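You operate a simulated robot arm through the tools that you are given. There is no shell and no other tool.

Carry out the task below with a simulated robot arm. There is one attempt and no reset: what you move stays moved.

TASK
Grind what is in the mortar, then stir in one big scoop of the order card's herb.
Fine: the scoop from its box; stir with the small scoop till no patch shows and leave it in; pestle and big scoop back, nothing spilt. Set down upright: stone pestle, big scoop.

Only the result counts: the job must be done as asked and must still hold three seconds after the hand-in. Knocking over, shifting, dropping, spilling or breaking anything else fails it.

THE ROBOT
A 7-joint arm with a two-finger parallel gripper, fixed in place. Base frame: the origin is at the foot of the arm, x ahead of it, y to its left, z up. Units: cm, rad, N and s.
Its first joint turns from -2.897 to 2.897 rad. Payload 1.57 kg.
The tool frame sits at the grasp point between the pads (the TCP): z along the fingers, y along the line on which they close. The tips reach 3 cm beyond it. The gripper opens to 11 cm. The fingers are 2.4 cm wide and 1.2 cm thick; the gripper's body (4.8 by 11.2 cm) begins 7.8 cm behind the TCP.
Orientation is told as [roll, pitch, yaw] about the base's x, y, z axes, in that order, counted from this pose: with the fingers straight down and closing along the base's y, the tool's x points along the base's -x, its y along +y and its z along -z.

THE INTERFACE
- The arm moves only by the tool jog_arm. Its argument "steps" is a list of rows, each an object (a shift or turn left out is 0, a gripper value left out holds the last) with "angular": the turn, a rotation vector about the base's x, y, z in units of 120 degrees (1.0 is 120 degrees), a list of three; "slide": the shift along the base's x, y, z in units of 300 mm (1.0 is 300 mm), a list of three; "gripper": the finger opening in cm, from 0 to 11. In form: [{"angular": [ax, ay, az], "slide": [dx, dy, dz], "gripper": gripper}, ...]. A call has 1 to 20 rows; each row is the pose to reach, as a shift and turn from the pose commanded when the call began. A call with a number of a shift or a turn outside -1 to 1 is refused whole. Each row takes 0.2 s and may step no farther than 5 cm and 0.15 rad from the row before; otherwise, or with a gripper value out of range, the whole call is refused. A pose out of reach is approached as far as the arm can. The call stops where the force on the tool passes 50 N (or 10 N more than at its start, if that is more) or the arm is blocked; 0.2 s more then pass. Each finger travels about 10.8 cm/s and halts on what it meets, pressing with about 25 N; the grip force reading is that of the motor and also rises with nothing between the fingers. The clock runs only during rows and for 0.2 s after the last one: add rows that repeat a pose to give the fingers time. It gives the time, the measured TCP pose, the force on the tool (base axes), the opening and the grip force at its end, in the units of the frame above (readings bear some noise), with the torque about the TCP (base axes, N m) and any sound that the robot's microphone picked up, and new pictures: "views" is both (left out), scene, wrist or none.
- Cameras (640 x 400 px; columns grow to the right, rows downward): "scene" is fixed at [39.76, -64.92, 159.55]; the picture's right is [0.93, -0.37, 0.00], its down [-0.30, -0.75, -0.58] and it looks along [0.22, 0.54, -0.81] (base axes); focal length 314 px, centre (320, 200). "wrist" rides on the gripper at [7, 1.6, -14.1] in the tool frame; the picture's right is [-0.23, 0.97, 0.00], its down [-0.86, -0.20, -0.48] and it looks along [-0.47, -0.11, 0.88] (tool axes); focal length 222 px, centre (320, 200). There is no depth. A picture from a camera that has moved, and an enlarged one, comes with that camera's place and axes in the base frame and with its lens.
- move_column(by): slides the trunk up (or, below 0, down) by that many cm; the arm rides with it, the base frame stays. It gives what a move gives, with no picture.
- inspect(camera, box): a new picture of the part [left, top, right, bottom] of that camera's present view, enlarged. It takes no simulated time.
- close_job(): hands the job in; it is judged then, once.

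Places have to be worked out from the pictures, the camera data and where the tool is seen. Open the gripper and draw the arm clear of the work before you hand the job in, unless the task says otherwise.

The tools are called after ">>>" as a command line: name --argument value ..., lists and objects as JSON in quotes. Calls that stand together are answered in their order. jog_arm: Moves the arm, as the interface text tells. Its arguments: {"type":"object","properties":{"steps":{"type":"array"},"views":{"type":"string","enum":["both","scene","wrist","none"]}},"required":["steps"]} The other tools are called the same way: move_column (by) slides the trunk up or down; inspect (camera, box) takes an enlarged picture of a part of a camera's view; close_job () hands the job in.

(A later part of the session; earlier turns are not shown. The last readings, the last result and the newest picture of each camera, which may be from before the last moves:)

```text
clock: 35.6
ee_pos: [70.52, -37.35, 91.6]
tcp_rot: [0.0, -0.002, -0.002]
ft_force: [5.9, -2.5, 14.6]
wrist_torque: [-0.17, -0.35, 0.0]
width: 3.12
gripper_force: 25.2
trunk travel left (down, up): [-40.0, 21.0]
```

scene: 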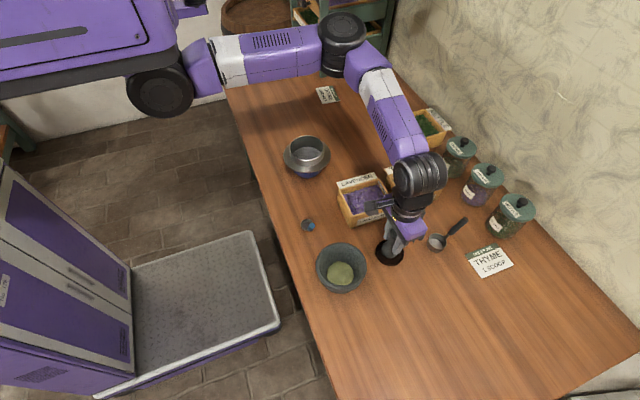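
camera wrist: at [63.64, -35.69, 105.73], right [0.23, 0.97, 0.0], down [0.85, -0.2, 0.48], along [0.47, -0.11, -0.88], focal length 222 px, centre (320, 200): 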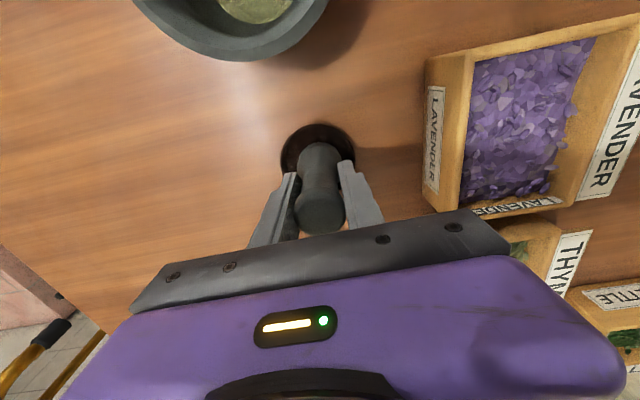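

Load is down to ~15 N with the pestle standing. I open the fingers now.

>>> jog_arm --steps '[{"slide": [0, 0, 0.003]}, {"slide": [0, 0, 0.003], "gripper": 3.6}, {"slide": [0, 0, 0.003], "gripper": 4.5}, {"slide": [0, 0, 0.003], "gripper": 6}, {"slide": [0, 0, 0.003], "gripper": 7}, {"slide": [0, 0, 0.003], "gripper": 7}]'

>>> inspect --camera "scene" --box '[320, 190, 440, 290]'

```text
clock: 37.0
ee_pos: [70.58, -37.34, 91.82]
tcp_rot: [-0.001, -0.001, -0.002]
ft_force: [-0.5, 0.3, -1.0]
wrist_torque: [0.01, -0.02, 0.01]
width: 6.99
gripper_force: 0.0
trunk travel left (down, up): [-40.0, 21.0]
camera wrist: at [63.6, -35.72, 105.76], right [0.23, 0.97, 0.0], down [0.85, -0.2, 0.48], along [0.47, -0.11, -0.88], focal length 222 px, centre (320, 200)
```

scene: 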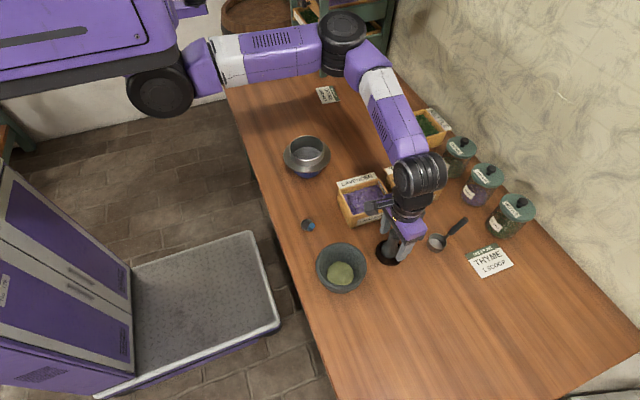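
wrist: 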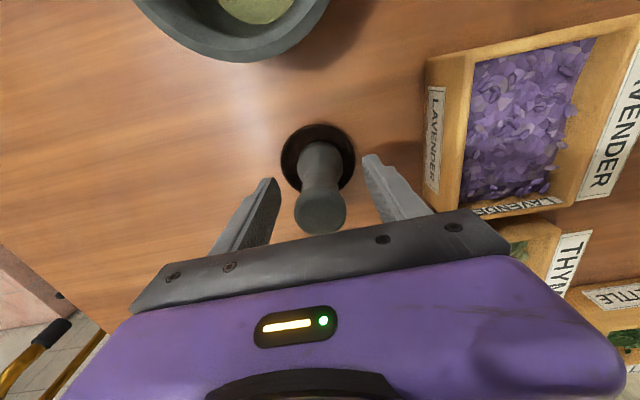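

```text
4.00 times, centred on (380, 240) of scene
camera zoom: at [39.76, -64.92, 159.55], right [0.93, -0.37, 0.0], down [-0.3, -0.75, -0.58], along [0.22, 0.54, -0.81], focal length 1254 px, centre (80, 40)
```

zoom: 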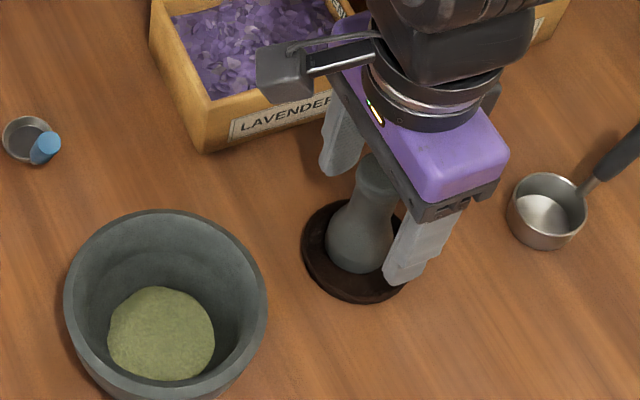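

The pestle stands upright on its disc. I rise straight up and move above the big scoop's handle, then zoom on scoop and thyme box.

>>> jog_arm --steps '[{"slide": [0, 0, 0.1]}, {"slide": [0, 0, 0.22]}, {"slide": [0, 0, 0.34]}, {"slide": [0, 0, 0.46]}, {"slide": [0.1, -0.02, 0.46]}, {"slide": [0.22, -0.04, 0.46]}, {"slide": [0.34, -0.06, 0.46]}, {"slide": [0.46, -0.08, 0.46]}, {"slide": [0.46, -0.08, 0.46]}]'

>>> inspect --camera "wrist" --box '[160, 20, 480, 220]'

>>> inspect --camera "scene" --box '[370, 140, 490, 240]'

>>> inspect --camera "scene" --box '[340, 200, 460, 280]'

```text
clock: 39.0
ee_pos: [84.27, -39.79, 105.53]
tcp_rot: [0.0, -0.002, -0.003]
ft_force: [-0.8, 0.5, 0.1]
wrist_torque: [0.0, 0.01, 0.02]
width: 7.0
gripper_force: 0.0
trunk travel left (down, up): [-40.0, 21.0]
camera wrist: at [77.38, -38.18, 119.51], right [0.23, 0.97, 0.0], down [0.85, -0.2, 0.48], along [0.47, -0.11, -0.88], focal length 222 px, centre (320, 200)
```

scene: 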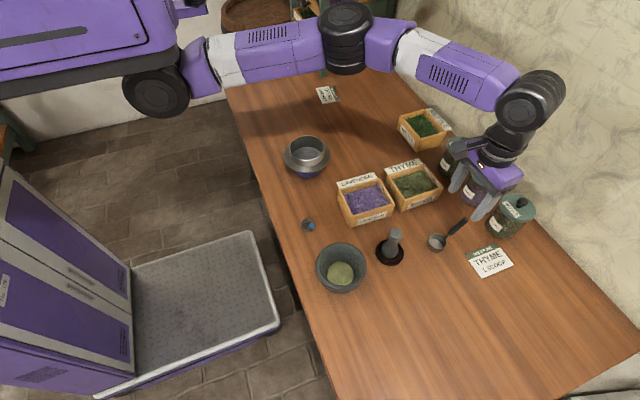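
wrist: 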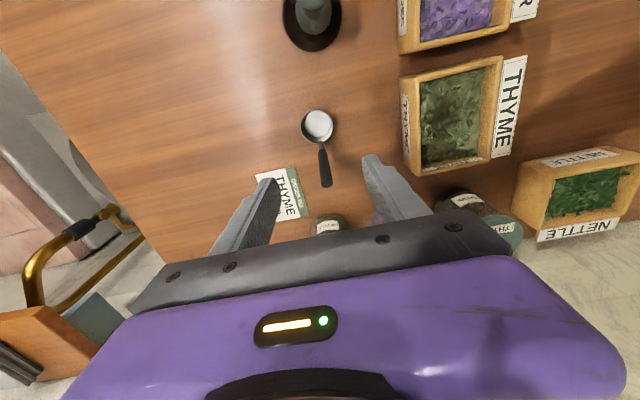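

```text
2.00 times, centred on (320, 120) of wrist
camera zoom: at [77.38, -38.18, 119.51], right [0.23, 0.97, 0.0], down [0.85, -0.2, 0.48], along [0.47, -0.11, -0.88], focal length 444 px, centre (320, 360)
```

zoom: 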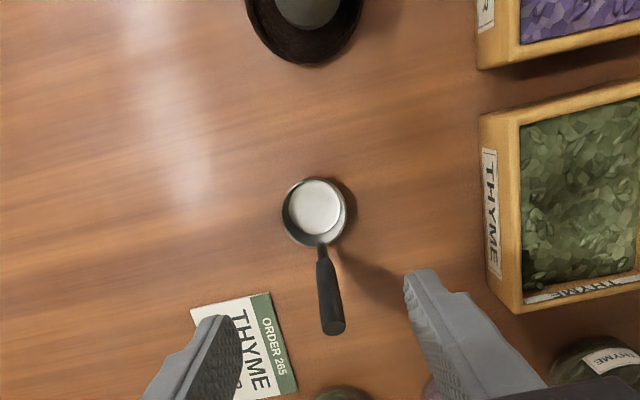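

```text
4.00 times, centred on (430, 190) of scene
camera zoom: at [39.76, -64.92, 159.55], right [0.93, -0.37, 0.0], down [-0.3, -0.75, -0.58], along [0.22, 0.54, -0.81], focal length 1254 px, centre (-120, 240)
```

zoom: 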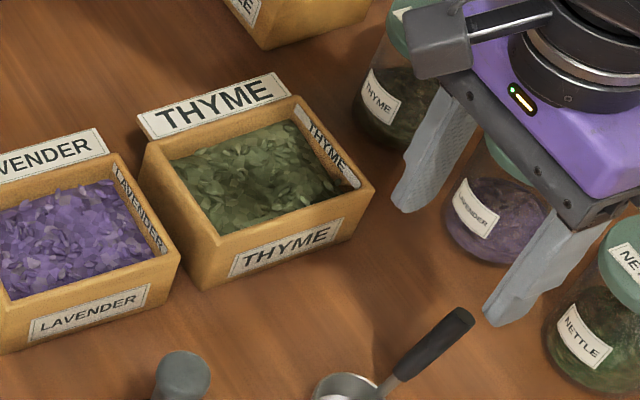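

```text
5.00 times, centred on (400, 240) of scene
camera zoom: at [39.76, -64.92, 159.55], right [0.93, -0.37, 0.0], down [-0.3, -0.75, -0.58], along [0.22, 0.54, -0.81], focal length 1568 px, centre (-80, 0)
```

zoom: 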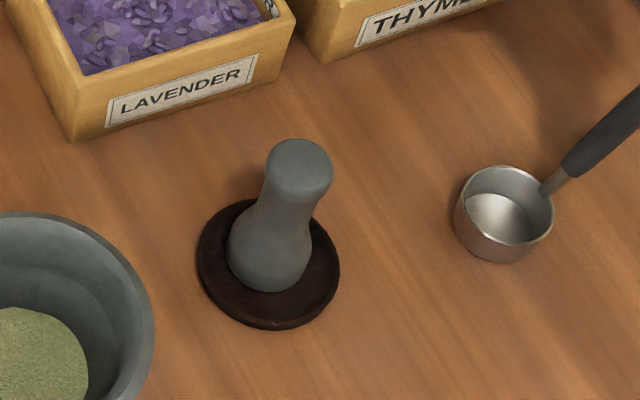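

Pestle and disc look right. Thyme box works out to x 79.6–92.2, y −27.4…−18.3, top z≈90.5. Before picking up the scoop, I test empty-handed, high over the mortar, whether the wrist can do the pouring roll about x (~105°).

>>> jog_arm --steps '[{"slide": [-0.08, 0, 0.1]}, {"slide": [-0.22, -0.03, 0.2]}, {"slide": [-0.36, -0.06, 0.25]}, {"slide": [-0.51, -0.09, 0.25]}, {"slide": [-0.66, -0.11, 0.25]}, {"slide": [-0.8, -0.14, 0.25]}, {"slide": [-0.8, -0.14, 0.25], "angular": [0.07, 0, 0]}, {"slide": [-0.8, -0.14, 0.25], "angular": [0.14, 0, 0]}, {"slide": [-0.8, -0.14, 0.25], "angular": [0.21, 0, 0]}, {"slide": [-0.8, -0.14, 0.25], "angular": [0.28, 0, 0]}, {"slide": [-0.8, -0.14, 0.25], "angular": [0.35, 0, 0]}, {"slide": [-0.8, -0.14, 0.25], "angular": [0.42, 0, 0]}, {"slide": [-0.8, -0.14, 0.25], "angular": [0.49, 0, 0]}, {"slide": [-0.8, -0.14, 0.25], "angular": [0.56, 0, 0]}, {"slide": [-0.8, -0.14, 0.25], "angular": [0.56, 0, 0]}]' --views "scene"

```text
refused: row 2 steps farther than a row can; nothing moved
```

Row 2 was too long; I shorten it.

>>> jog_arm --steps '[{"slide": [-0.08, 0, 0.12]}, {"slide": [-0.2, -0.03, 0.2]}, {"slide": [-0.34, -0.06, 0.25]}, {"slide": [-0.49, -0.09, 0.25]}, {"slide": [-0.64, -0.11, 0.25]}, {"slide": [-0.79, -0.14, 0.25]}, {"slide": [-0.79, -0.14, 0.25], "angular": [0.07, 0, 0]}, {"slide": [-0.79, -0.14, 0.25], "angular": [0.14, 0, 0]}, {"slide": [-0.79, -0.14, 0.25], "angular": [0.21, 0, 0]}, {"slide": [-0.79, -0.14, 0.25], "angular": [0.28, 0, 0]}, {"slide": [-0.79, -0.14, 0.25], "angular": [0.35, 0, 0]}, {"slide": [-0.79, -0.14, 0.25], "angular": [0.42, 0, 0]}, {"slide": [-0.79, -0.14, 0.25], "angular": [0.49, 0, 0]}, {"slide": [-0.79, -0.14, 0.25], "angular": [0.56, 0, 0]}, {"slide": [-0.79, -0.14, 0.25], "angular": [0.56, 0, 0]}]' --views "scene"

```text
clock: 42.2
ee_pos: [55.83, -31.76, 106.92]
tcp_rot: [1.168, 0.0, -0.004]
ft_force: [-0.9, 0.1, -0.6]
wrist_torque: [0.0, 0.01, 0.02]
width: 7.01
gripper_force: 0.1
out of reach, approached as far as the arm can: row 12, 13, 14, 15
trunk travel left (down, up): [-40.0, 21.0]
```

scene: 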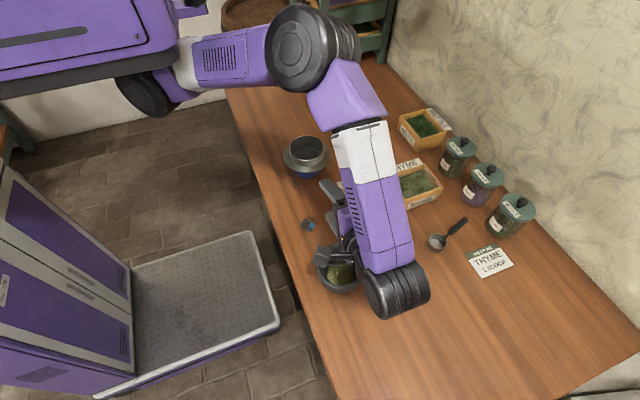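

That roll stops at ~67° and drifts, so it's not a good pour direction. I roll back upright and check the pose.

>>> jog_arm --steps '[{"angular": [-0.07, 0, 0]}, {"angular": [-0.14, 0, 0]}, {"angular": [-0.21, 0, 0]}, {"angular": [-0.28, 0, 0]}, {"angular": [-0.35, 0, 0]}, {"angular": [-0.42, 0, 0]}, {"angular": [-0.49, 0, 0]}, {"angular": [-0.56, 0, 0]}, {"angular": [-0.56, 0, 0]}]' --views "none"

```text
clock: 44.2
ee_pos: [56.15, -32.17, 107.26]
tcp_rot: [-0.002, 0.0, -0.003]
ft_force: [-0.4, -0.5, 0.9]
wrist_torque: [0.01, 0.03, 0.01]
width: 6.99
gripper_force: 0.1
trunk travel left (down, up): [-40.0, 21.0]
```

Back upright. Now I test the other pour: yaw the tool to face radially outward, then pitch the fingers outward in the arm's own plane.

>>> jog_arm --steps '[{"slide": [-0.05, -0.03, 0.05], "angular": [0, 0, -0.06]}, {"slide": [-0.1, -0.06, 0.1], "angular": [0, 0, -0.12]}, {"slide": [-0.168, -0.094, 0.157], "angular": [0, 0, -0.18]}, {"slide": [-0.168, -0.094, 0.157], "angular": [0, 0, -0.24]}, {"slide": [-0.168, -0.094, 0.157], "angular": [0, 0, -0.287]}, {"slide": [-0.168, -0.094, 0.157], "angular": [0, 0, -0.287]}]' --views "none"

>>> jog_arm --steps '[{"angular": [-0.04, -0.057, 0]}, {"angular": [-0.08, -0.114, 0]}, {"angular": [-0.12, -0.171, 0]}, {"angular": [-0.16, -0.228, 0]}, {"angular": [-0.2, -0.286, 0]}, {"angular": [-0.24, -0.343, 0]}, {"angular": [-0.28, -0.4, 0]}, {"angular": [-0.32, -0.457, 0]}, {"angular": [-0.36, -0.514, 0]}, {"angular": [-0.4, -0.571, 0]}, {"angular": [-0.44, -0.628, 0]}, {"angular": [-0.44, -0.628, 0]}]' --views "scene"

```text
clock: 45.6
ee_pos: [51.01, -34.88, 111.92]
tcp_rot: [0.0, -0.001, -0.603]
ft_force: [-0.6, -0.3, 1.2]
wrist_torque: [-0.02, 0.01, -0.01]
width: 6.99
gripper_force: 0.1
trunk travel left (down, up): [-40.0, 21.0]
```

```text
clock: 48.2
ee_pos: [51.5, -42.11, 107.94]
tcp_rot: [0.208, -1.485, -0.82]
ft_force: [-0.4, 0.1, 0.1]
wrist_torque: [0.01, 0.01, 0.03]
width: 7.01
gripper_force: 0.1
out of reach, approached as far as the arm can: row 5, 6, 7, 8, 9, 10, 11, 12
trunk travel left (down, up): [-40.0, 21.0]
```

scene: 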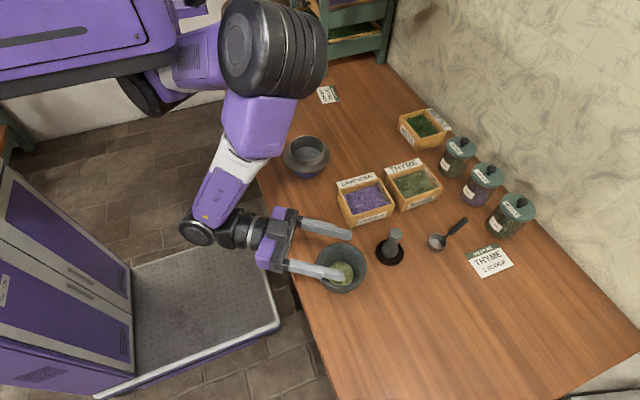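

Pitching outward is reachable in orientation (85°), with position drifting because the wrist is too near the base axis. Fingers pointing along +x would keep the wrist farther out, so I return upright with yaw 0 and test that.

>>> jog_arm --steps '[{"angular": [0.04, 0.057, 0]}, {"angular": [0.08, 0.114, 0]}, {"angular": [0.12, 0.171, 0]}, {"angular": [0.16, 0.228, 0]}, {"angular": [0.2, 0.286, 0]}, {"angular": [0.24, 0.343, 0]}, {"angular": [0.28, 0.4, 0]}, {"angular": [0.32, 0.457, 0]}, {"angular": [0.36, 0.514, 0]}, {"angular": [0.4, 0.571, 0]}, {"angular": [0.404, 0.581, 0]}, {"angular": [0.404, 0.581, 0]}]' --views "none"

```text
clock: 50.8
ee_pos: [52.06, -42.22, 109.86]
tcp_rot: [0.003, -0.04, -0.605]
ft_force: [0.5, -0.1, -0.1]
wrist_torque: [0.04, -0.01, -0.01]
width: 6.98
gripper_force: 0.1
trunk travel left (down, up): [-40.0, 21.0]
```

Now yaw back to 0 and position for the +x pour test.

>>> jog_arm --steps '[{"angular": [0, 0, 0.06], "slide": [-0.02, 0.04, -0.03]}, {"angular": [0, 0, 0.12], "slide": [-0.05, 0.08, -0.06]}, {"angular": [0, 0, 0.18], "slide": [-0.05, 0.127, -0.1]}, {"angular": [0, 0, 0.24], "slide": [-0.05, 0.127, -0.13]}, {"angular": [0, 0, 0.289], "slide": [-0.05, 0.127, -0.13]}, {"angular": [0, 0, 0.289], "slide": [-0.05, 0.127, -0.13]}]' --views "none"

>>> jog_arm --steps '[{"angular": [0, -0.07, 0]}, {"angular": [0, -0.14, 0]}, {"angular": [0, -0.21, 0]}, {"angular": [0, -0.28, 0]}, {"angular": [0, -0.35, 0]}, {"angular": [0, -0.42, 0]}, {"angular": [0, -0.49, 0]}, {"angular": [0, -0.56, 0]}, {"angular": [0, -0.63, 0]}, {"angular": [0, -0.7, 0]}, {"angular": [0, -0.77, 0]}, {"angular": [0, -0.83, 0]}, {"angular": [0, -0.83, 0]}]' --views "both"

```text
clock: 52.2
ee_pos: [50.55, -38.36, 105.8]
tcp_rot: [0.005, -0.04, 0.002]
ft_force: [0.3, -0.6, 0.4]
wrist_torque: [0.02, 0.0, 0.0]
width: 6.98
gripper_force: 0.1
trunk travel left (down, up): [-40.0, 21.0]
```

```text
clock: 55.0
ee_pos: [51.61, -37.4, 104.95]
tcp_rot: [0.234, -1.49, -0.2]
ft_force: [-1.1, -0.7, 0.4]
wrist_torque: [0.05, -0.03, -0.01]
width: 6.98
gripper_force: 0.0
out of reach, approached as far as the arm can: row 11, 12, 13
trunk travel left (down, up): [-40.0, 21.0]
camera wrist: at [36.96, -36.25, 99.08], right [-0.02, 0.97, 0.24], down [-0.4, -0.23, 0.89], along [0.91, -0.08, 0.39], focal length 222 px, centre (320, 200)
```

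scene: 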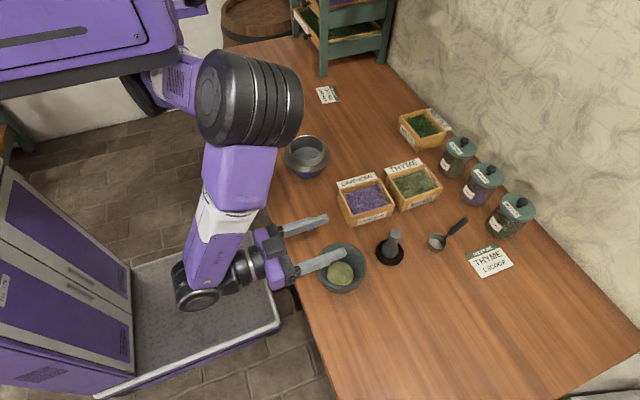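
wrist: 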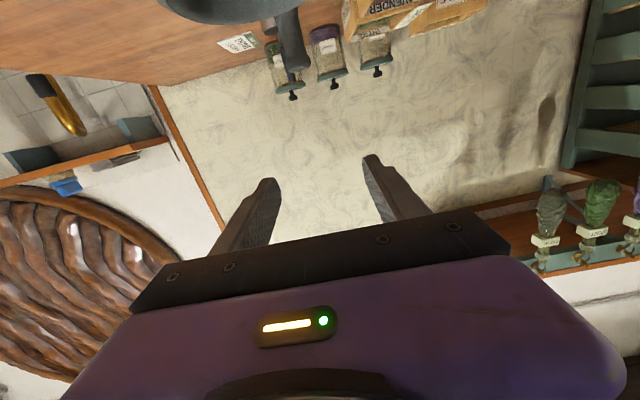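

The +x pour tilt works up to ~85° with hardly any drift; it looks like a wrist-joint limit that a lower trunk should relax. I ease the tilt a bit, rise 16 cm, then lower the trunk 15 cm and retest.

>>> jog_arm --steps '[{"angular": [0, 0.07, 0], "slide": [0, 0, 0.1]}, {"angular": [0, 0.14, 0], "slide": [0, 0, 0.22]}, {"angular": [0, 0.14, 0], "slide": [0, 0, 0.35]}, {"angular": [0, 0.14, 0], "slide": [0, 0, 0.5]}, {"angular": [0, 0.14, 0], "slide": [0, 0, 0.6]}, {"angular": [0, 0.14, 0], "slide": [0, 0, 0.6]}]' --views "none"

```text
clock: 56.4
ee_pos: [53.85, -41.87, 112.9]
tcp_rot: [0.078, -1.181, -0.071]
ft_force: [1.0, -0.6, -0.4]
wrist_torque: [-0.02, -0.02, -0.03]
width: 6.97
gripper_force: 0.0
out of reach, approached as far as the arm can: row 2, 3, 4, 5, 6
trunk travel left (down, up): [-40.0, 21.0]
```

Going higher confirms the limit worsens with height relative to the shoulder... I lower the trunk by 7 cm (TCP ends near z 106) and test the tilt there.

>>> move_column --by -7

>>> jog_arm --steps '[{"angular": [0, -0.07, 0], "slide": [-0.05, 0.06, 0]}, {"angular": [0, -0.14, 0], "slide": [-0.1, 0.115, 0]}, {"angular": [0, -0.21, 0], "slide": [-0.1, 0.115, 0]}, {"angular": [0, -0.28, 0], "slide": [-0.1, 0.115, 0]}, {"angular": [0, -0.28, 0], "slide": [-0.1, 0.115, 0]}]' --views "scene"

```text
clock: 57.5
ee_pos: [54.12, -41.86, 106.01]
tcp_rot: [0.064, -1.175, -0.053]
ft_force: [-0.3, 0.3, -0.5]
wrist_torque: [-0.02, 0.01, 0.01]
width: 7.03
gripper_force: 0.0
trunk travel left (down, up): [-33.0, 28.0]
```

```text
clock: 58.4
ee_pos: [56.82, -36.18, 101.7]
tcp_rot: [0.717, -1.506, -0.583]
ft_force: [0.2, 0.0, 0.1]
wrist_torque: [0.01, 0.02, -0.02]
width: 6.99
gripper_force: 0.1
out of reach, approached as far as the arm can: row 1, 2, 3, 4
trunk travel left (down, up): [-33.0, 28.0]
stopped in row 4: the arm was blocked; the commanded pose is now the measured one
```

scene: 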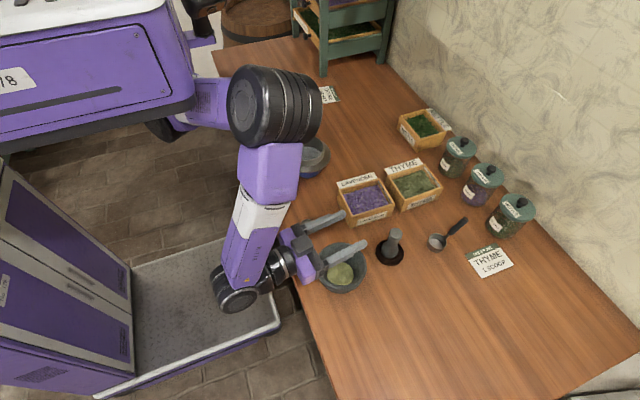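

Lower trunk makes it worse (wrist folds too close). I tip back toward vertical, then raise the trunk instead.

>>> jog_arm --steps '[{"angular": [0, 0.07, 0], "slide": [0, 0, 0]}, {"angular": [0, 0.14, 0], "slide": [0, 0, 0.02]}, {"angular": [0, 0.21, 0], "slide": [0, 0, 0.04]}, {"angular": [0, 0.28, 0], "slide": [0, 0, 0.06]}, {"angular": [0, 0.35, 0], "slide": [0, 0, 0.08]}, {"angular": [0, 0.42, 0], "slide": [0, 0, 0.1]}, {"angular": [0, 0.49, 0], "slide": [0, 0, 0.1]}, {"angular": [0, 0.56, 0], "slide": [0, 0, 0.1]}, {"angular": [0, 0.63, 0], "slide": [0, 0, 0.1]}, {"angular": [0, 0.69, 0], "slide": [0, 0, 0.1]}, {"angular": [0, 0.69, 0], "slide": [0, 0, 0.1]}]' --views "scene"

```text
clock: 60.8
ee_pos: [57.05, -36.2, 104.93]
tcp_rot: [0.141, -0.074, -0.033]
ft_force: [-0.2, 0.6, 0.1]
wrist_torque: [0.01, -0.03, -0.02]
width: 7.0
gripper_force: 0.1
trunk travel left (down, up): [-33.0, 28.0]
```

scene: 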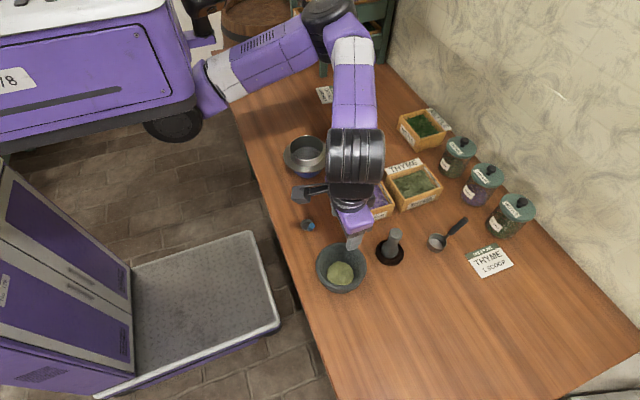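

I level the tool and raise the trunk 20 cm (13 cm above the start height).

>>> jog_arm --steps '[{"angular": [-0.034, 0.018, 0.008]}, {"angular": [-0.0673, 0.0353, 0.0158]}, {"angular": [-0.0673, 0.0353, 0.0158]}]' --views "none"

>>> move_column --by 20

>>> jog_arm --steps '[{"slide": [0, 0, -0.15]}, {"slide": [0, 0, -0.3]}, {"slide": [-0.05, -0.02, -0.45]}, {"slide": [-0.12, -0.05, -0.57]}, {"slide": [-0.21, -0.07, -0.62]}, {"slide": [-0.21, -0.07, -0.62]}]' --views "none"

```text
clock: 61.5
ee_pos: [56.96, -36.23, 105.01]
tcp_rot: [-0.002, -0.003, 0.005]
ft_force: [0.8, 0.3, -0.6]
wrist_torque: [0.0, 0.03, -0.02]
width: 6.97
gripper_force: 0.1
trunk travel left (down, up): [-33.0, 28.0]
```

```text
clock: 63.7
ee_pos: [57.04, -36.19, 125.0]
tcp_rot: [-0.001, -0.001, 0.006]
ft_force: [0.1, 0.0, -1.1]
wrist_torque: [0.01, 0.02, 0.0]
width: 6.99
gripper_force: 0.1
trunk travel left (down, up): [-53.0, 8.0]
```

```text
clock: 65.1
ee_pos: [50.93, -38.15, 106.24]
tcp_rot: [-0.002, -0.001, 0.005]
ft_force: [0.5, -0.3, 0.5]
wrist_torque: [0.01, 0.0, -0.01]
width: 6.99
gripper_force: 0.1
trunk travel left (down, up): [-53.0, 8.0]
```

Now the tilt test again with the raised trunk.

>>> jog_arm --steps '[{"angular": [0, -0.07, 0]}, {"angular": [0, -0.14, 0]}, {"angular": [0, -0.21, 0]}, {"angular": [0, -0.28, 0]}, {"angular": [0, -0.35, 0]}, {"angular": [0, -0.42, 0]}, {"angular": [0, -0.49, 0]}, {"angular": [0, -0.56, 0]}, {"angular": [0, -0.63, 0]}, {"angular": [0, -0.7, 0]}, {"angular": [0, -0.77, 0]}, {"angular": [0, -0.84, 0]}, {"angular": [0, -0.9, 0]}, {"angular": [0, -0.96, 0]}, {"angular": [0, -0.96, 0]}]' --views "scene"

```text
clock: 68.3
ee_pos: [50.79, -38.42, 106.56]
tcp_rot: [-0.044, -1.408, 0.042]
ft_force: [-0.5, 0.6, -1.2]
wrist_torque: [-0.01, -0.01, -0.01]
width: 6.98
gripper_force: 0.1
out of reach, approached as far as the arm can: row 10, 11, 12, 13, 14, 15
trunk travel left (down, up): [-53.0, 8.0]
```

scene: 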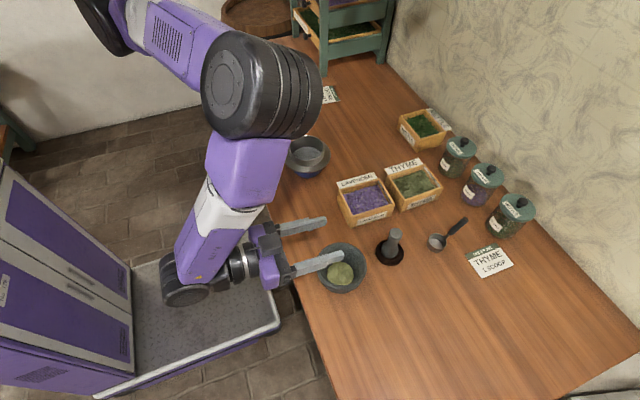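

With the trunk up the limit is 81° (joint-limited). I tip back upright and next test a sideways pour direction (fingers toward azimuth ≈+45°), where the wrist stays farther from the base.

>>> jog_arm --steps '[{"angular": [0, 0.07, 0]}, {"angular": [0, 0.14, 0]}, {"angular": [0, 0.21, 0]}, {"angular": [0, 0.28, 0]}, {"angular": [0, 0.35, 0]}, {"angular": [0, 0.42, 0]}, {"angular": [0, 0.49, 0]}, {"angular": [0, 0.56, 0]}, {"angular": [0, 0.63, 0]}, {"angular": [0, 0.672, 0]}, {"angular": [0, 0.672, 0]}]' --views "none"

>>> move_column --by -13

```text
clock: 70.7
ee_pos: [50.67, -38.36, 106.39]
tcp_rot: [0.002, 0.001, 0.005]
ft_force: [-0.2, 0.5, 0.1]
wrist_torque: [-0.05, -0.01, 0.02]
width: 7.01
gripper_force: 0.0
trunk travel left (down, up): [-53.0, 8.0]
```

```text
clock: 72.2
ee_pos: [50.75, -38.55, 94.28]
tcp_rot: [-0.002, -0.005, 0.008]
ft_force: [-2.5, 3.0, 15.1]
wrist_torque: [0.54, -0.08, 0.23]
width: 7.12
gripper_force: 0.9
trunk travel left (down, up): [-40.3, 20.7]
stopped: the force on the tool passed its limit at 64 N (the readings are from after the stop); the commanded pose is now the measured one
```

I mistakenly let the fingertips come down on the mortar rim with the trunk. I lift straight up and check that the mortar is unmoved and intact.

>>> jog_arm --steps '[{"slide": [0, 0, 0.05]}, {"slide": [0, 0, 0.15]}, {"slide": [0, 0, 0.3]}, {"slide": [0, 0, 0.45]}, {"slide": [0, 0, 0.45]}]'

>>> inspect --camera "scene" --box '[290, 210, 410, 310]'

>>> inspect --camera "wrist" --box '[220, 60, 460, 210]'

```text
clock: 73.4
ee_pos: [50.7, -38.51, 107.83]
tcp_rot: [-0.004, -0.006, 0.005]
ft_force: [-0.5, 0.6, 0.6]
wrist_torque: [-0.01, 0.01, 0.03]
width: 6.99
gripper_force: 0.0
trunk travel left (down, up): [-40.3, 20.7]
camera wrist: at [43.64, -36.86, 121.83], right [0.22, 0.98, 0.0], down [0.85, -0.19, 0.48], along [0.47, -0.11, -0.88], focal length 222 px, centre (320, 200)
```

scene: 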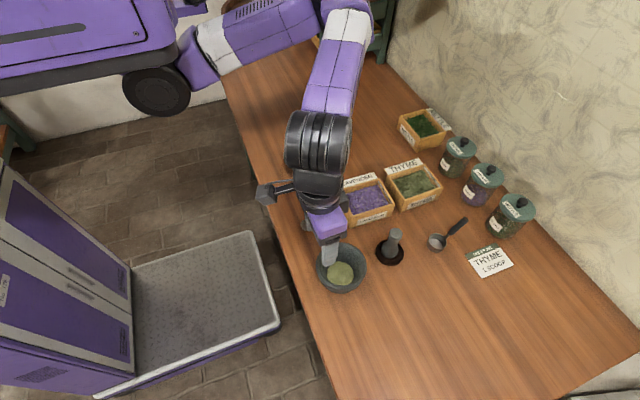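
wrist: 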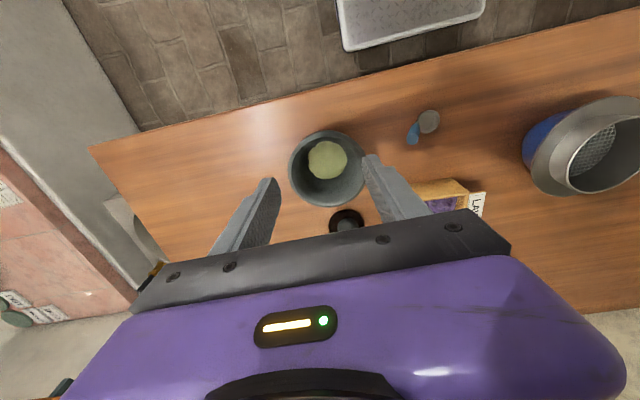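

```text
4.00 times, centred on (350, 260) of scene
camera zoom: at [39.76, -64.92, 159.55], right [0.93, -0.37, 0.0], down [-0.3, -0.75, -0.58], along [0.22, 0.54, -0.81], focal length 1254 px, centre (200, -40)
```

zoom: 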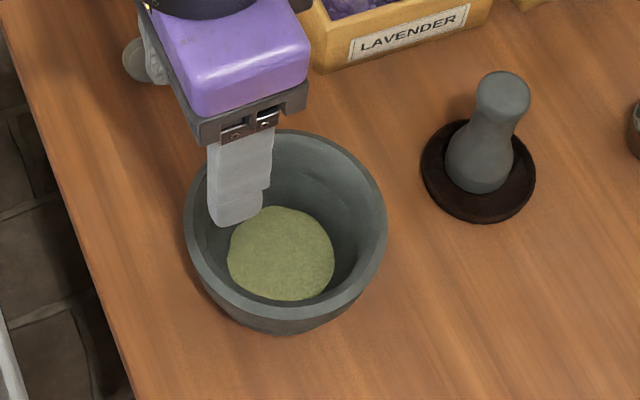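

```text
2.67 times, centred on (340, 135) of wrist
camera zoom: at [43.64, -36.86, 121.83], right [0.22, 0.98, 0.0], down [0.85, -0.19, 0.48], along [0.47, -0.11, -0.88], focal length 592 px, centre (267, 373)
```

zoom: 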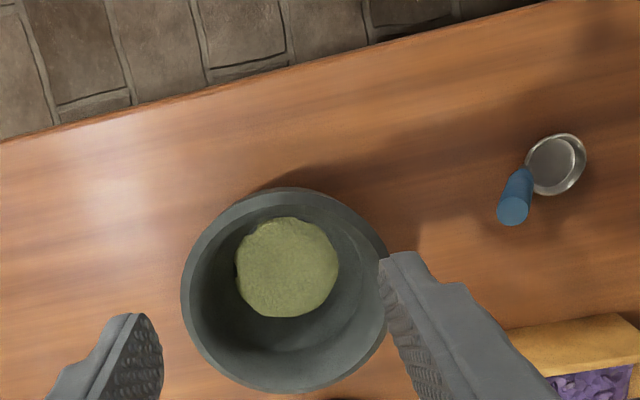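

The mortar's outline is exactly where it was and the powder is undisturbed — no harm. I'll account for trunk moves from now on. Next I test the sideways (azimuth +45°) tilt, high up.

>>> jog_arm --steps '[{"slide": [0.02, -0.09, 0.03]}, {"slide": [0.043, -0.183, 0.06]}, {"slide": [0.043, -0.183, 0.06], "angular": [0.0495, -0.0495, 0]}, {"slide": [0.043, -0.183, 0.06], "angular": [0.099, -0.099, 0]}, {"slide": [0.043, -0.183, 0.06], "angular": [0.1485, -0.1485, 0]}, {"slide": [0.043, -0.183, 0.06], "angular": [0.198, -0.198, 0]}, {"slide": [0.043, -0.183, 0.06], "angular": [0.2475, -0.2475, 0]}, {"slide": [0.043, -0.183, 0.06], "angular": [0.297, -0.297, 0]}, {"slide": [0.043, -0.183, 0.06], "angular": [0.3465, -0.3465, 0]}, {"slide": [0.043, -0.183, 0.06], "angular": [0.396, -0.396, 0]}, {"slide": [0.043, -0.183, 0.06], "angular": [0.4455, -0.4455, 0]}, {"slide": [0.043, -0.183, 0.06], "angular": [0.495, -0.495, 0]}, {"slide": [0.043, -0.183, 0.06], "angular": [0.5445, -0.5445, 0]}, {"slide": [0.043, -0.183, 0.06], "angular": [0.594, -0.594, 0]}, {"slide": [0.043, -0.183, 0.06], "angular": [0.6435, -0.6435, 0]}, {"slide": [0.043, -0.183, 0.06], "angular": [0.6435, -0.6435, 0]}]' --views "scene"

```text
clock: 76.8
ee_pos: [52.93, -43.24, 108.75]
tcp_rot: [1.095, -0.723, -0.443]
ft_force: [-0.2, 0.0, 0.7]
wrist_torque: [0.01, -0.02, 0.0]
width: 7.02
gripper_force: 0.0
out of reach, approached as far as the arm can: row 11, 12, 13, 14, 15, 16
trunk travel left (down, up): [-40.3, 20.7]
```

scene: 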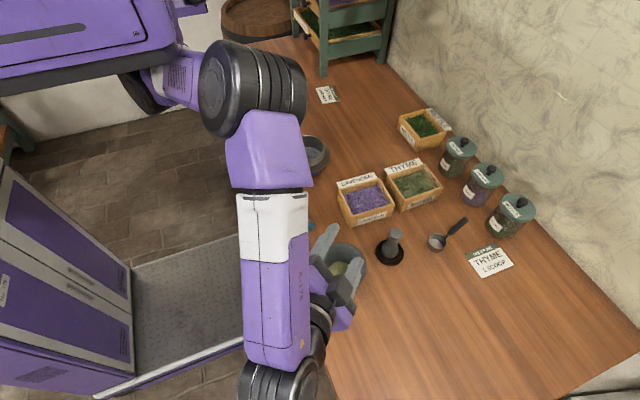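

Sideways tilt also stops at 70°. It may be the last joint's limit, so I try spinning about the tool axis and then tilting further.

>>> jog_arm --steps '[{"angular": [0.035, 0.036, -0.018]}, {"angular": [0.07, 0.072, -0.037]}, {"angular": [0.105, 0.108, -0.055]}, {"angular": [0.141, 0.145, -0.074]}, {"angular": [0.141, 0.145, -0.074]}]' --views "none"

>>> jog_arm --steps '[{"angular": [0.044, -0.044, 0]}, {"angular": [0.088, -0.088, 0]}, {"angular": [0.132, -0.132, 0]}, {"angular": [0.176, -0.176, 0]}, {"angular": [0.22, -0.22, 0]}, {"angular": [0.22, -0.22, 0]}]' --views "scene"

```text
clock: 78.0
ee_pos: [52.67, -43.48, 108.8]
tcp_rot: [1.192, -0.306, -0.653]
ft_force: [0.3, 0.3, 0.6]
wrist_torque: [-0.01, -0.04, 0.02]
width: 7.0
gripper_force: 0.1
trunk travel left (down, up): [-40.3, 20.7]
```

```text
clock: 79.4
ee_pos: [52.4, -41.97, 108.19]
tcp_rot: [1.242, -0.319, -0.691]
ft_force: [0.3, -0.2, 0.1]
wrist_torque: [0.01, 0.0, 0.02]
width: 7.0
gripper_force: 0.1
out of reach, approached as far as the arm can: row 1, 2, 3, 4, 5, 6
trunk travel left (down, up): [-40.3, 20.7]
```

scene: 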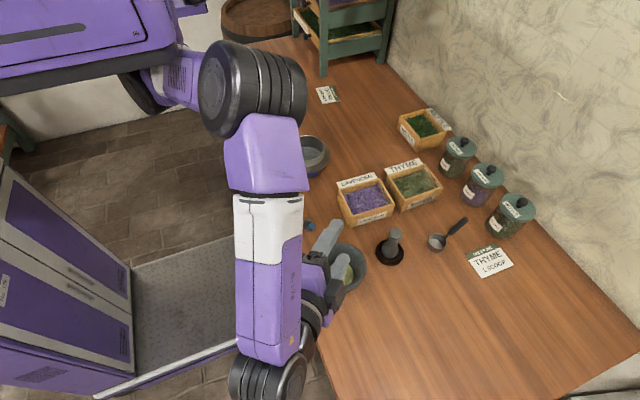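

Not the last joint. Pouring with the fingers toward +x (≈85–88°) is the best reachable; I'll use that. I undo the current rotation to bring the tool vertical again.

>>> jog_arm --steps '[{"angular": [-0.0512, 0.0326, 0.0191], "slide": [0, 0, 0.02]}, {"angular": [-0.1023, 0.0651, 0.0381], "slide": [0, 0, 0.04]}, {"angular": [-0.1535, 0.0977, 0.0572], "slide": [0, 0, 0.06]}, {"angular": [-0.2046, 0.1302, 0.0762], "slide": [0, 0, 0.08]}, {"angular": [-0.2558, 0.1628, 0.0953], "slide": [0, 0, 0.1]}, {"angular": [-0.307, 0.1954, 0.1144], "slide": [0, 0, 0.1]}, {"angular": [-0.3581, 0.2279, 0.1334], "slide": [0, 0, 0.1]}, {"angular": [-0.4093, 0.2605, 0.1525], "slide": [0, 0, 0.1]}, {"angular": [-0.4604, 0.293, 0.1715], "slide": [0, 0, 0.1]}, {"angular": [-0.5116, 0.3256, 0.1906], "slide": [0, 0, 0.1]}, {"angular": [-0.5116, 0.3256, 0.1906], "slide": [0, 0, 0.1]}]' --views "none"

```text
clock: 81.8
ee_pos: [52.68, -42.06, 111.73]
tcp_rot: [-0.007, 0.0, 0.007]
ft_force: [0.1, 0.4, 0.0]
wrist_torque: [0.01, 0.0, 0.05]
width: 7.01
gripper_force: 0.0
trunk travel left (down, up): [-40.3, 20.7]
```

Tool is vertical. I go to above the big scoop's handle (87.2, −40.05), first most of the way at safe height.

>>> jog_arm --steps '[{"slide": [0.15, 0.01, 0], "angular": [0.003, 0, -0.003], "gripper": 5}, {"slide": [0.3, 0.02, 0], "angular": [0.003, 0, -0.003]}, {"slide": [0.45, 0.03, 0], "angular": [0.003, 0, -0.003]}, {"slide": [0.6, 0.04, 0], "angular": [0.003, 0, -0.003]}, {"slide": [0.75, 0.05, 0], "angular": [0.003, 0, -0.003]}, {"slide": [0.9, 0.06, 0], "angular": [0.003, 0, -0.003]}, {"slide": [0.9, 0.06, 0], "angular": [0.003, 0, -0.003]}]' --views "none"

>>> jog_arm --steps '[{"slide": [0.12, 0.005, -0.05]}, {"slide": [0.245, 0.008, -0.1]}, {"slide": [0.245, 0.008, -0.2]}, {"slide": [0.245, 0.008, -0.3]}, {"slide": [0.245, 0.008, -0.38]}, {"slide": [0.245, 0.008, -0.38]}]'

>>> inspect --camera "wrist" --box '[220, 80, 420, 220]'

>>> inspect --camera "scene" --box '[400, 170, 520, 270]'

```text
clock: 83.4
ee_pos: [79.78, -40.31, 111.64]
tcp_rot: [0.001, -0.002, 0.001]
ft_force: [-0.4, 0.5, -0.6]
wrist_torque: [0.02, -0.01, 0.0]
width: 5.02
gripper_force: 0.1
trunk travel left (down, up): [-40.3, 20.7]
```

```text
clock: 84.8
ee_pos: [87.06, -40.17, 100.08]
tcp_rot: [0.001, -0.003, 0.002]
ft_force: [0.2, 0.0, -0.3]
wrist_torque: [-0.01, -0.01, 0.05]
width: 4.99
gripper_force: 0.2
trunk travel left (down, up): [-40.3, 20.7]
camera wrist: at [80.01, -38.56, 114.18], right [0.23, 0.97, 0.0], down [0.85, -0.2, 0.48], along [0.47, -0.11, -0.88], focal length 222 px, centre (320, 200)
```

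scene: 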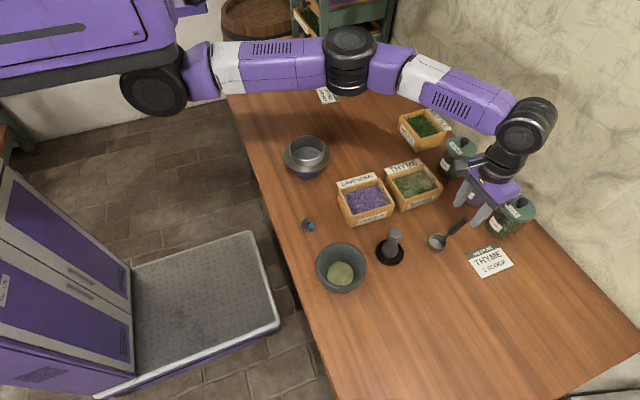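
wrist: 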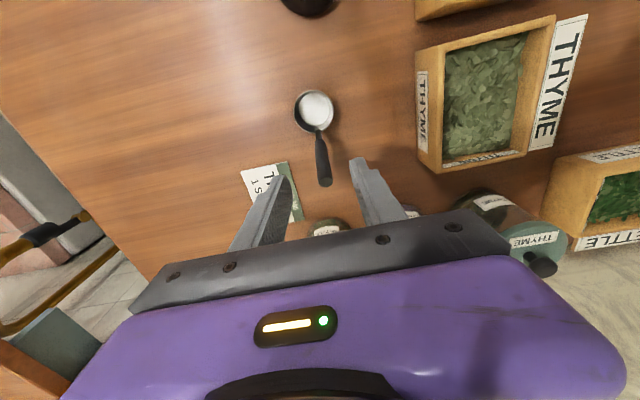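

```text
2.86 times, centred on (320, 150) of wrist
camera zoom: at [80.01, -38.56, 114.18], right [0.23, 0.97, 0.0], down [0.85, -0.2, 0.48], along [0.47, -0.11, -0.88], focal length 635 px, centre (320, 343)
```

zoom: 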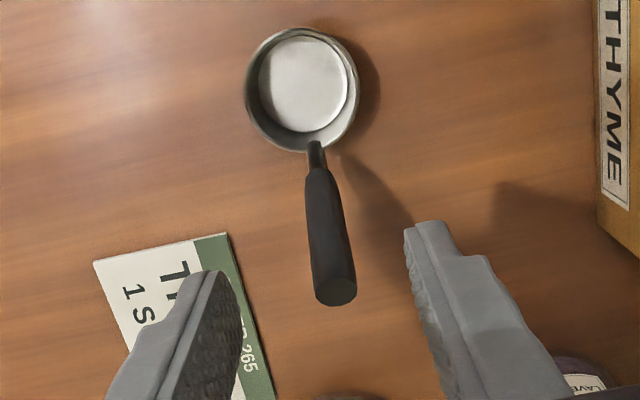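

```text
4.00 times, centred on (460, 220) of scene
camera zoom: at [39.76, -64.92, 159.55], right [0.93, -0.37, 0.0], down [-0.3, -0.75, -0.58], along [0.22, 0.54, -0.81], focal length 1254 px, centre (-240, 120)
```

zoom: 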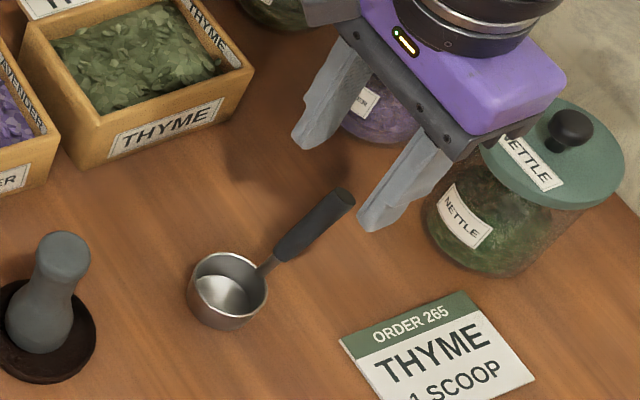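

Handle centre line is at y≈−40.1, mid-point near (87.4,−40.1,91.6), well between the fingers. I descend and close on it.

>>> jog_arm --steps '[{"slide": [0.01, 0.002, -0.1]}, {"slide": [0.01, 0.002, -0.18]}, {"slide": [0.01, 0.002, -0.24]}, {"slide": [0.01, 0.002, -0.283]}, {"slide": [0.01, 0.002, -0.283]}]'

>>> inspect --camera "wrist" --box '[220, 80, 420, 220]'

>>> inspect --camera "scene" --box '[400, 170, 520, 270]'

```text
clock: 86.0
ee_pos: [87.44, -40.15, 91.54]
tcp_rot: [0.002, -0.001, 0.002]
ft_force: [0.0, 0.1, 0.3]
wrist_torque: [0.01, 0.0, -0.03]
width: 5.01
gripper_force: 0.0
trunk travel left (down, up): [-40.3, 20.7]
camera wrist: at [80.44, -38.53, 105.7], right [0.23, 0.97, 0.0], down [0.85, -0.2, 0.48], along [0.47, -0.11, -0.88], focal length 222 px, centre (320, 200)
```

scene: 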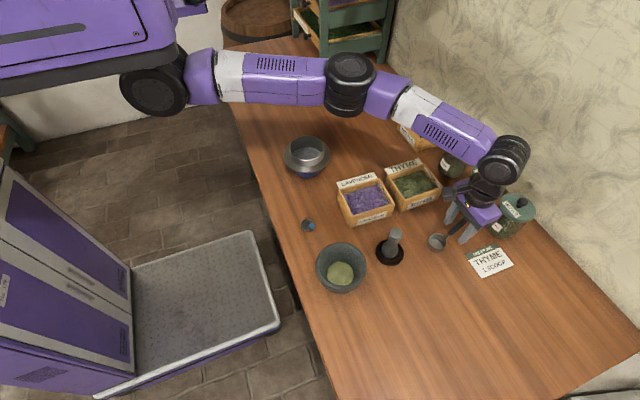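
wrist: 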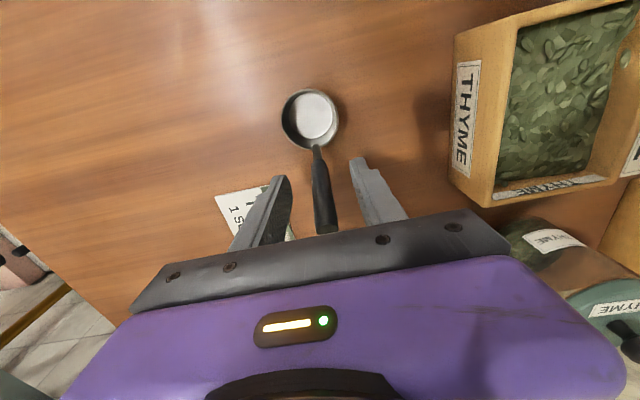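

```text
2.86 times, centred on (320, 150) of wrist
camera zoom: at [80.44, -38.53, 105.7], right [0.23, 0.97, 0.0], down [0.85, -0.2, 0.48], along [0.47, -0.11, -0.88], focal length 635 px, centre (320, 343)
```

zoom: 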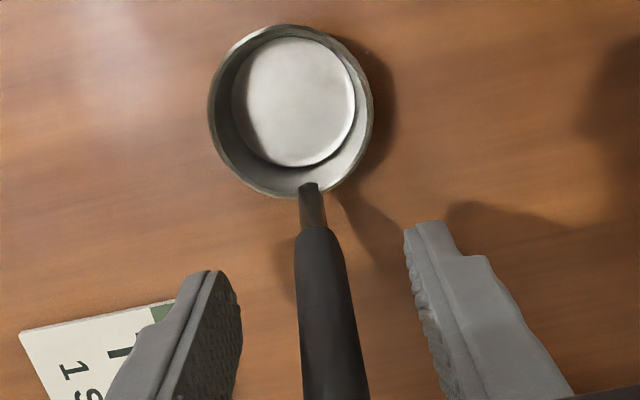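

```text
4.00 times, centred on (460, 220) of scene
camera zoom: at [39.76, -64.92, 159.55], right [0.93, -0.37, 0.0], down [-0.3, -0.75, -0.58], along [0.22, 0.54, -0.81], focal length 1254 px, centre (-240, 120)
```

zoom: 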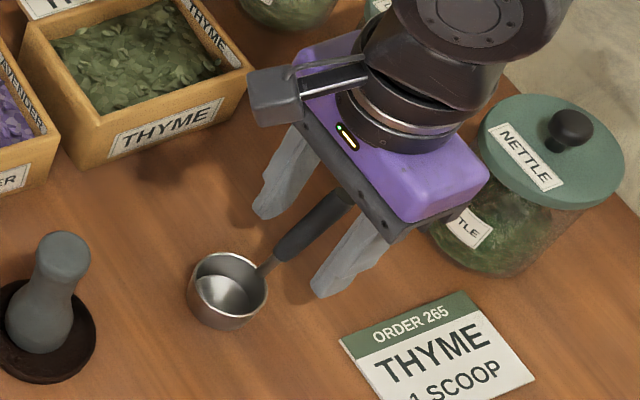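

The handle is centred between the fingers. I close gently.

>>> jog_arm --steps '[{"gripper": 3}, {"gripper": 2}, {"gripper": 1.5}, {"gripper": 1}, {"gripper": 0.5}, {"gripper": 0.5}, {"gripper": 0.5}]'

>>> inspect --camera "wrist" --box '[220, 80, 420, 220]'

>>> inspect --camera "scene" --box '[400, 170, 520, 270]'

```text
clock: 87.6
ee_pos: [87.47, -39.98, 91.69]
tcp_rot: [0.001, -0.001, 0.0]
ft_force: [0.4, -0.6, -0.3]
wrist_torque: [-0.03, -0.02, 0.02]
width: 1.62
gripper_force: 24.4
trunk travel left (down, up): [-40.3, 20.7]
camera wrist: at [80.45, -38.52, 105.72], right [0.23, 0.97, 0.0], down [0.85, -0.2, 0.48], along [0.47, -0.11, -0.88], focal length 222 px, centre (320, 200)
```

scene: 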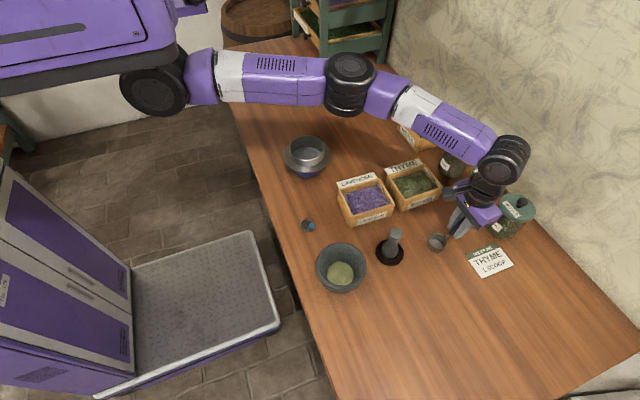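
wrist: 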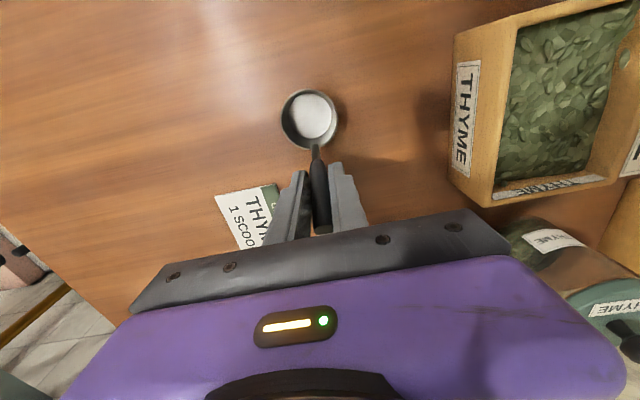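

```text
2.86 times, centred on (320, 150) of wrist
camera zoom: at [80.45, -38.52, 105.72], right [0.23, 0.97, 0.0], down [0.85, -0.2, 0.48], along [0.47, -0.11, -0.88], focal length 635 px, centre (320, 343)
```

zoom: 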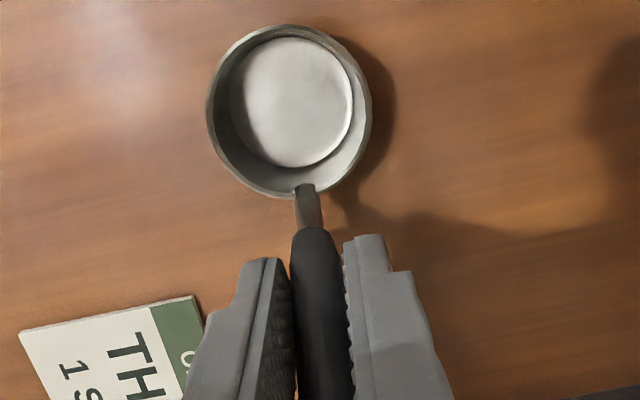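

```text
4.00 times, centred on (460, 220) of scene
camera zoom: at [39.76, -64.92, 159.55], right [0.93, -0.37, 0.0], down [-0.3, -0.75, -0.58], along [0.22, 0.54, -0.81], focal length 1254 px, centre (-240, 120)
```

zoom: 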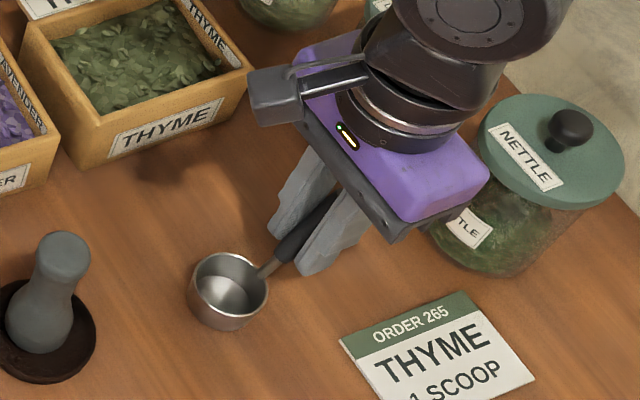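

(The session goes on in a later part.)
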